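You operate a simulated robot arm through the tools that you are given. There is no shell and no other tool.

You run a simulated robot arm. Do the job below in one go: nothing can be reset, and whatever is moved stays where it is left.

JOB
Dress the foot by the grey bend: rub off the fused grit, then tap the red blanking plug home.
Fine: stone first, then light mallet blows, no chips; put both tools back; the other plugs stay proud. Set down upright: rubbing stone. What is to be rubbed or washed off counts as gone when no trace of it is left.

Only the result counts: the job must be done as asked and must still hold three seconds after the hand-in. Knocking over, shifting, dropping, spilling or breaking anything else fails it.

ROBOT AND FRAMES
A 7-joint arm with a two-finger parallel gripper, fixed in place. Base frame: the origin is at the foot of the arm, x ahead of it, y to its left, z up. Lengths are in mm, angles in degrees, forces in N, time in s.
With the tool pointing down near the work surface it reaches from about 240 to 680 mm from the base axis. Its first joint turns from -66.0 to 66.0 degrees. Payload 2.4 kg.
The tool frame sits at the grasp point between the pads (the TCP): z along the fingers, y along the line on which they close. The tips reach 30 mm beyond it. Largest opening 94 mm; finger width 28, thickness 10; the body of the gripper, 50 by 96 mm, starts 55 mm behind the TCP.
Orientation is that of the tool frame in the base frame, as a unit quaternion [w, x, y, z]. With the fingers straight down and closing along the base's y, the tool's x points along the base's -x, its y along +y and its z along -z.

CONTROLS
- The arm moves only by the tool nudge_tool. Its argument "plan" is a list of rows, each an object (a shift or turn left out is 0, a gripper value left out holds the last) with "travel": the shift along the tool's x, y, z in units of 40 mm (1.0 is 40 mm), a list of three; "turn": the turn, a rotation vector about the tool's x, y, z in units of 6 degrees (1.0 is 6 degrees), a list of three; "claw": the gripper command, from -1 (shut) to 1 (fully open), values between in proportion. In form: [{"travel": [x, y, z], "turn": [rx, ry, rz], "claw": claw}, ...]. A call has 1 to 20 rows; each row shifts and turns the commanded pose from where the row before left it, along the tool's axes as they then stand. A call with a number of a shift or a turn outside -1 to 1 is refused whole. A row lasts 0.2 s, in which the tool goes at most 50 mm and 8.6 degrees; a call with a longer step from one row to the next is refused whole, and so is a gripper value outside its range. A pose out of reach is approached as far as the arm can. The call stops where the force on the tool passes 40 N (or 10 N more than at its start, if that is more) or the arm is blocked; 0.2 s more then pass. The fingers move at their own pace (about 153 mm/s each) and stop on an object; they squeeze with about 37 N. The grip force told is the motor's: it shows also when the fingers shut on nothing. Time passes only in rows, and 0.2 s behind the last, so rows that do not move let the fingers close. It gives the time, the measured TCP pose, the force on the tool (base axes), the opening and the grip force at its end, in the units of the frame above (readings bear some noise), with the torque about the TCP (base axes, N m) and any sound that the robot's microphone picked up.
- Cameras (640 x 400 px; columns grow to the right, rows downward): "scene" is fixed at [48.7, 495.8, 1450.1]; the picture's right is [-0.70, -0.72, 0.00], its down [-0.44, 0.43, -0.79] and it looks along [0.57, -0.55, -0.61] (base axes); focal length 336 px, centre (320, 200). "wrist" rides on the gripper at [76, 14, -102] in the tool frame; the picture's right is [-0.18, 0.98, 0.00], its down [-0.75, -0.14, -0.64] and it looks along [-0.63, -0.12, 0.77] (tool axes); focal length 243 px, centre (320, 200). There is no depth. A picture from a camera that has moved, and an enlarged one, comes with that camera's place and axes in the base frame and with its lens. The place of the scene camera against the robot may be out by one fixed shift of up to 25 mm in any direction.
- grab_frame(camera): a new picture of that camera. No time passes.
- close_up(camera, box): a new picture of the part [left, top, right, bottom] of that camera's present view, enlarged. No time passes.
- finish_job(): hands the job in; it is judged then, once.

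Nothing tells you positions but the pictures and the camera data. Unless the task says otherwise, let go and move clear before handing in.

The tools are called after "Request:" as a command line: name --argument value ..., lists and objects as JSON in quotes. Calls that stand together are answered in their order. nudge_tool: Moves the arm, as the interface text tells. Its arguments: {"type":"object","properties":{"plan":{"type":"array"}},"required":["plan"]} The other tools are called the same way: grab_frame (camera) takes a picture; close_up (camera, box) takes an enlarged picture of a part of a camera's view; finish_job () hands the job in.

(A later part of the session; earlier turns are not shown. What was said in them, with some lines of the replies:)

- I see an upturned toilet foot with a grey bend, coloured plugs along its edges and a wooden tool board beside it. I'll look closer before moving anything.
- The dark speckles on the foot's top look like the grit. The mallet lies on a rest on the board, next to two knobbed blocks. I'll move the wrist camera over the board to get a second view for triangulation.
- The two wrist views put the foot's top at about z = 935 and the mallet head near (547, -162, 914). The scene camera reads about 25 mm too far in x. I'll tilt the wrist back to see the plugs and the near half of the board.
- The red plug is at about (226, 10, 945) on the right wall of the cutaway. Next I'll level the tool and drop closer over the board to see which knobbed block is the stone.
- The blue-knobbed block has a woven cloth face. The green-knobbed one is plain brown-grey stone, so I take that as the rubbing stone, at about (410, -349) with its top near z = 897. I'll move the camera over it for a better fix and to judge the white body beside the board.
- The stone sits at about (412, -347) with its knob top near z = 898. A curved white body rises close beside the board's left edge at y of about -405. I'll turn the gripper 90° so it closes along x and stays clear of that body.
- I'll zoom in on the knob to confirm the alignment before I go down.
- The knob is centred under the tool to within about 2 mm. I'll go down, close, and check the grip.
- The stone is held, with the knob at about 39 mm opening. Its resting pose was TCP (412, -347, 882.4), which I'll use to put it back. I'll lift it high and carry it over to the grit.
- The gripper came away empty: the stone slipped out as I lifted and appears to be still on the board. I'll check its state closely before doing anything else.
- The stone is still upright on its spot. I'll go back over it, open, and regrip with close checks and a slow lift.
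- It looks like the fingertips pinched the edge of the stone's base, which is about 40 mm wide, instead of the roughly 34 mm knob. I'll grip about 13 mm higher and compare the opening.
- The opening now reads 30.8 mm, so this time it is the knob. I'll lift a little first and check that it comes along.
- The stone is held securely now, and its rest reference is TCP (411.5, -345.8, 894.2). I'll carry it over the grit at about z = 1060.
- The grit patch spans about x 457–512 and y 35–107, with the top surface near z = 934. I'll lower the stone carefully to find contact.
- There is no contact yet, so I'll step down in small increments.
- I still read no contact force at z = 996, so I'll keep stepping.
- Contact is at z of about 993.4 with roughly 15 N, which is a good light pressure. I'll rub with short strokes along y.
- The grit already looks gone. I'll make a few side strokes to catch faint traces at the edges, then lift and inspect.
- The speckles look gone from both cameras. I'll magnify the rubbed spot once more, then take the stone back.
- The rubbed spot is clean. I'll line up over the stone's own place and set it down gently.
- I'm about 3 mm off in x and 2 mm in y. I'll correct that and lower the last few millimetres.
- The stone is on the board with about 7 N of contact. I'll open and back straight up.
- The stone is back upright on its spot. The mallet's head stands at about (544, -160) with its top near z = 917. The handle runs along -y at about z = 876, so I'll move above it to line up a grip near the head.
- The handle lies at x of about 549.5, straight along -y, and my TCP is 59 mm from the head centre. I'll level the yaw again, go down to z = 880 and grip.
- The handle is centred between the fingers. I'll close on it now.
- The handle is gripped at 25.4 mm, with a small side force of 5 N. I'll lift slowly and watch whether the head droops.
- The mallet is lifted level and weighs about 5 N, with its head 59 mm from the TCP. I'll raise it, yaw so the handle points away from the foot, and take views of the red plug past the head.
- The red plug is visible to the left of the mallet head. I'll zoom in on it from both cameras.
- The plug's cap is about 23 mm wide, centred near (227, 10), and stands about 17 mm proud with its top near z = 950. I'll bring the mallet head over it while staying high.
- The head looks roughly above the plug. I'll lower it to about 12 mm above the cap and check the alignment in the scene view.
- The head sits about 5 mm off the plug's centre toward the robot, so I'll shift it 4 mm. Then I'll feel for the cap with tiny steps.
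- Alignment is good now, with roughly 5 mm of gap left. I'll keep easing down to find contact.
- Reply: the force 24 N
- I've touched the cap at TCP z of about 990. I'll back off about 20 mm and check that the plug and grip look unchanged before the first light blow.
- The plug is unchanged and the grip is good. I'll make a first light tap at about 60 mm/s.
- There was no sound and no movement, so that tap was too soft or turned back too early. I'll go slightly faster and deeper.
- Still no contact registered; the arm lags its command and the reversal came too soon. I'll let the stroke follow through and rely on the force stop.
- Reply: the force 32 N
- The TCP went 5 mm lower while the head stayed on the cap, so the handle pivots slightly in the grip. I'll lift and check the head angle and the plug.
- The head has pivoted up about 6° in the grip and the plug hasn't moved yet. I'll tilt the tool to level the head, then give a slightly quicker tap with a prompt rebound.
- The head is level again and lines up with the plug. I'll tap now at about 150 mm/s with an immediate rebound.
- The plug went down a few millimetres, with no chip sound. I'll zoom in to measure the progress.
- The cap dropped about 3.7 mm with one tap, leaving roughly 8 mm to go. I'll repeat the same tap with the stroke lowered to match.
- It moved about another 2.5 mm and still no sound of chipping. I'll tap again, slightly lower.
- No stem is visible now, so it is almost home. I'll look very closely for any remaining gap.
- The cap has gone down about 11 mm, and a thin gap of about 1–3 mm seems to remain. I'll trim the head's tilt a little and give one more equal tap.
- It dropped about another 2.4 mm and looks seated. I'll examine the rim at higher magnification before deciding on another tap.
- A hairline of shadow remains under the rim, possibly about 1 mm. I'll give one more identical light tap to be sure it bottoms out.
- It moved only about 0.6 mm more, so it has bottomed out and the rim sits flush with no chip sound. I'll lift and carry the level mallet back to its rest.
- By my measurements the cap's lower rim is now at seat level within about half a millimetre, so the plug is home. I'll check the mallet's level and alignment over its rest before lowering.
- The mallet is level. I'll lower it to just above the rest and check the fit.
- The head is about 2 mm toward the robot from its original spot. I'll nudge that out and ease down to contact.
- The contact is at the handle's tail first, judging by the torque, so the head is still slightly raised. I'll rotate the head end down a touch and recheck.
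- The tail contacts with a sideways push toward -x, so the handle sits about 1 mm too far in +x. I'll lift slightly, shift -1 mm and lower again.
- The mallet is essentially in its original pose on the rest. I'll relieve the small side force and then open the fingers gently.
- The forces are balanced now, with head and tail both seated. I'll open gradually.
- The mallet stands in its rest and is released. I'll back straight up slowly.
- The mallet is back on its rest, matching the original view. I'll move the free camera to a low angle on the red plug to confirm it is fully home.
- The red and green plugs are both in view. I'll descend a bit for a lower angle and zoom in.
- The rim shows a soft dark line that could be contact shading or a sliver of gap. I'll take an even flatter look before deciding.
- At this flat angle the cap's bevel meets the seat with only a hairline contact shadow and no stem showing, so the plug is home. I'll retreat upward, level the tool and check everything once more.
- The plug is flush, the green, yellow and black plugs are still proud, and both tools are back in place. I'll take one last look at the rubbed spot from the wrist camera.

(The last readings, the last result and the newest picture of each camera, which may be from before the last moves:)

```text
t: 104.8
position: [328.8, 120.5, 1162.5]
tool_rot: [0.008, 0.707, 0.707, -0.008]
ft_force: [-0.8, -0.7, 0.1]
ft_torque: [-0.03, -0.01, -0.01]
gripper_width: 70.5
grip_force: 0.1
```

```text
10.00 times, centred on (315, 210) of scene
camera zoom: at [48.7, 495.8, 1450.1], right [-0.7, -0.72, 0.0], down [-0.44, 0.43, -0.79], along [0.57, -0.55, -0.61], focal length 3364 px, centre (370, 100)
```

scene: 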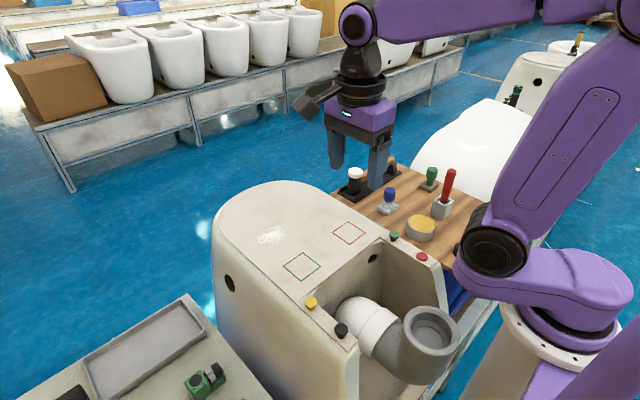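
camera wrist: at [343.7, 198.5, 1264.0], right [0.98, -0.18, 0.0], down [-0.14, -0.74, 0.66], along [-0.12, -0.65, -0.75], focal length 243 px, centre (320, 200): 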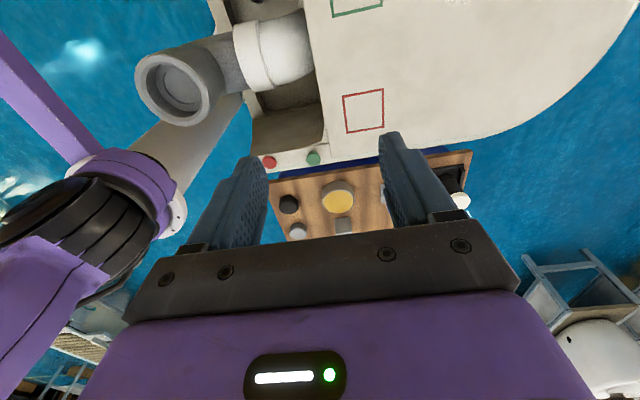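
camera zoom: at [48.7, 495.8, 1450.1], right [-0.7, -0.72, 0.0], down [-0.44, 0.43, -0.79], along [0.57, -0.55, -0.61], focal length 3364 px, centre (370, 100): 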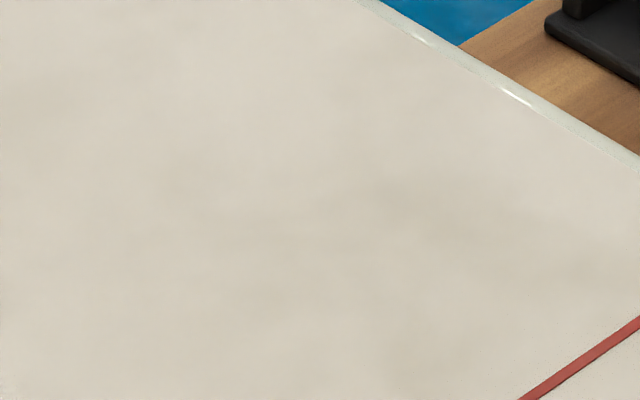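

The rubbed area is clean, the red plug is home, and the stone and mallet are back in their places. The arm is clear and empty, so I'm handing in.

Request:
finish_job

```text
The job is handed in.
```

The job is handed in: the fused grit is rubbed off the foot and the red blanking plug is tapped home.

- **Grit:** I used the green-knobbed block, which I took to be the rubbing stone because the blue-knobbed one has a woven face. No speckles show on the foot in close-ups from either camera. I left the white patch beside them alone, taking only the dark speckles as grit.
- **Plug:** It took five light mallet taps. In a near-level close-up the cap meets its seat with only a hairline of shadow. The microphone reported no sounds and I saw no chips. The green, yellow and black plugs still stand proud.
- **Tools:** The stone is upright on its spot, and the mallet is back on its rest with head and handle seated.

On my first try at the stone the fingers closed on its base instead of the knob and slipped off as I lifted. The stone stayed upright within a couple of millimetres of its place, and I regripped it higher.
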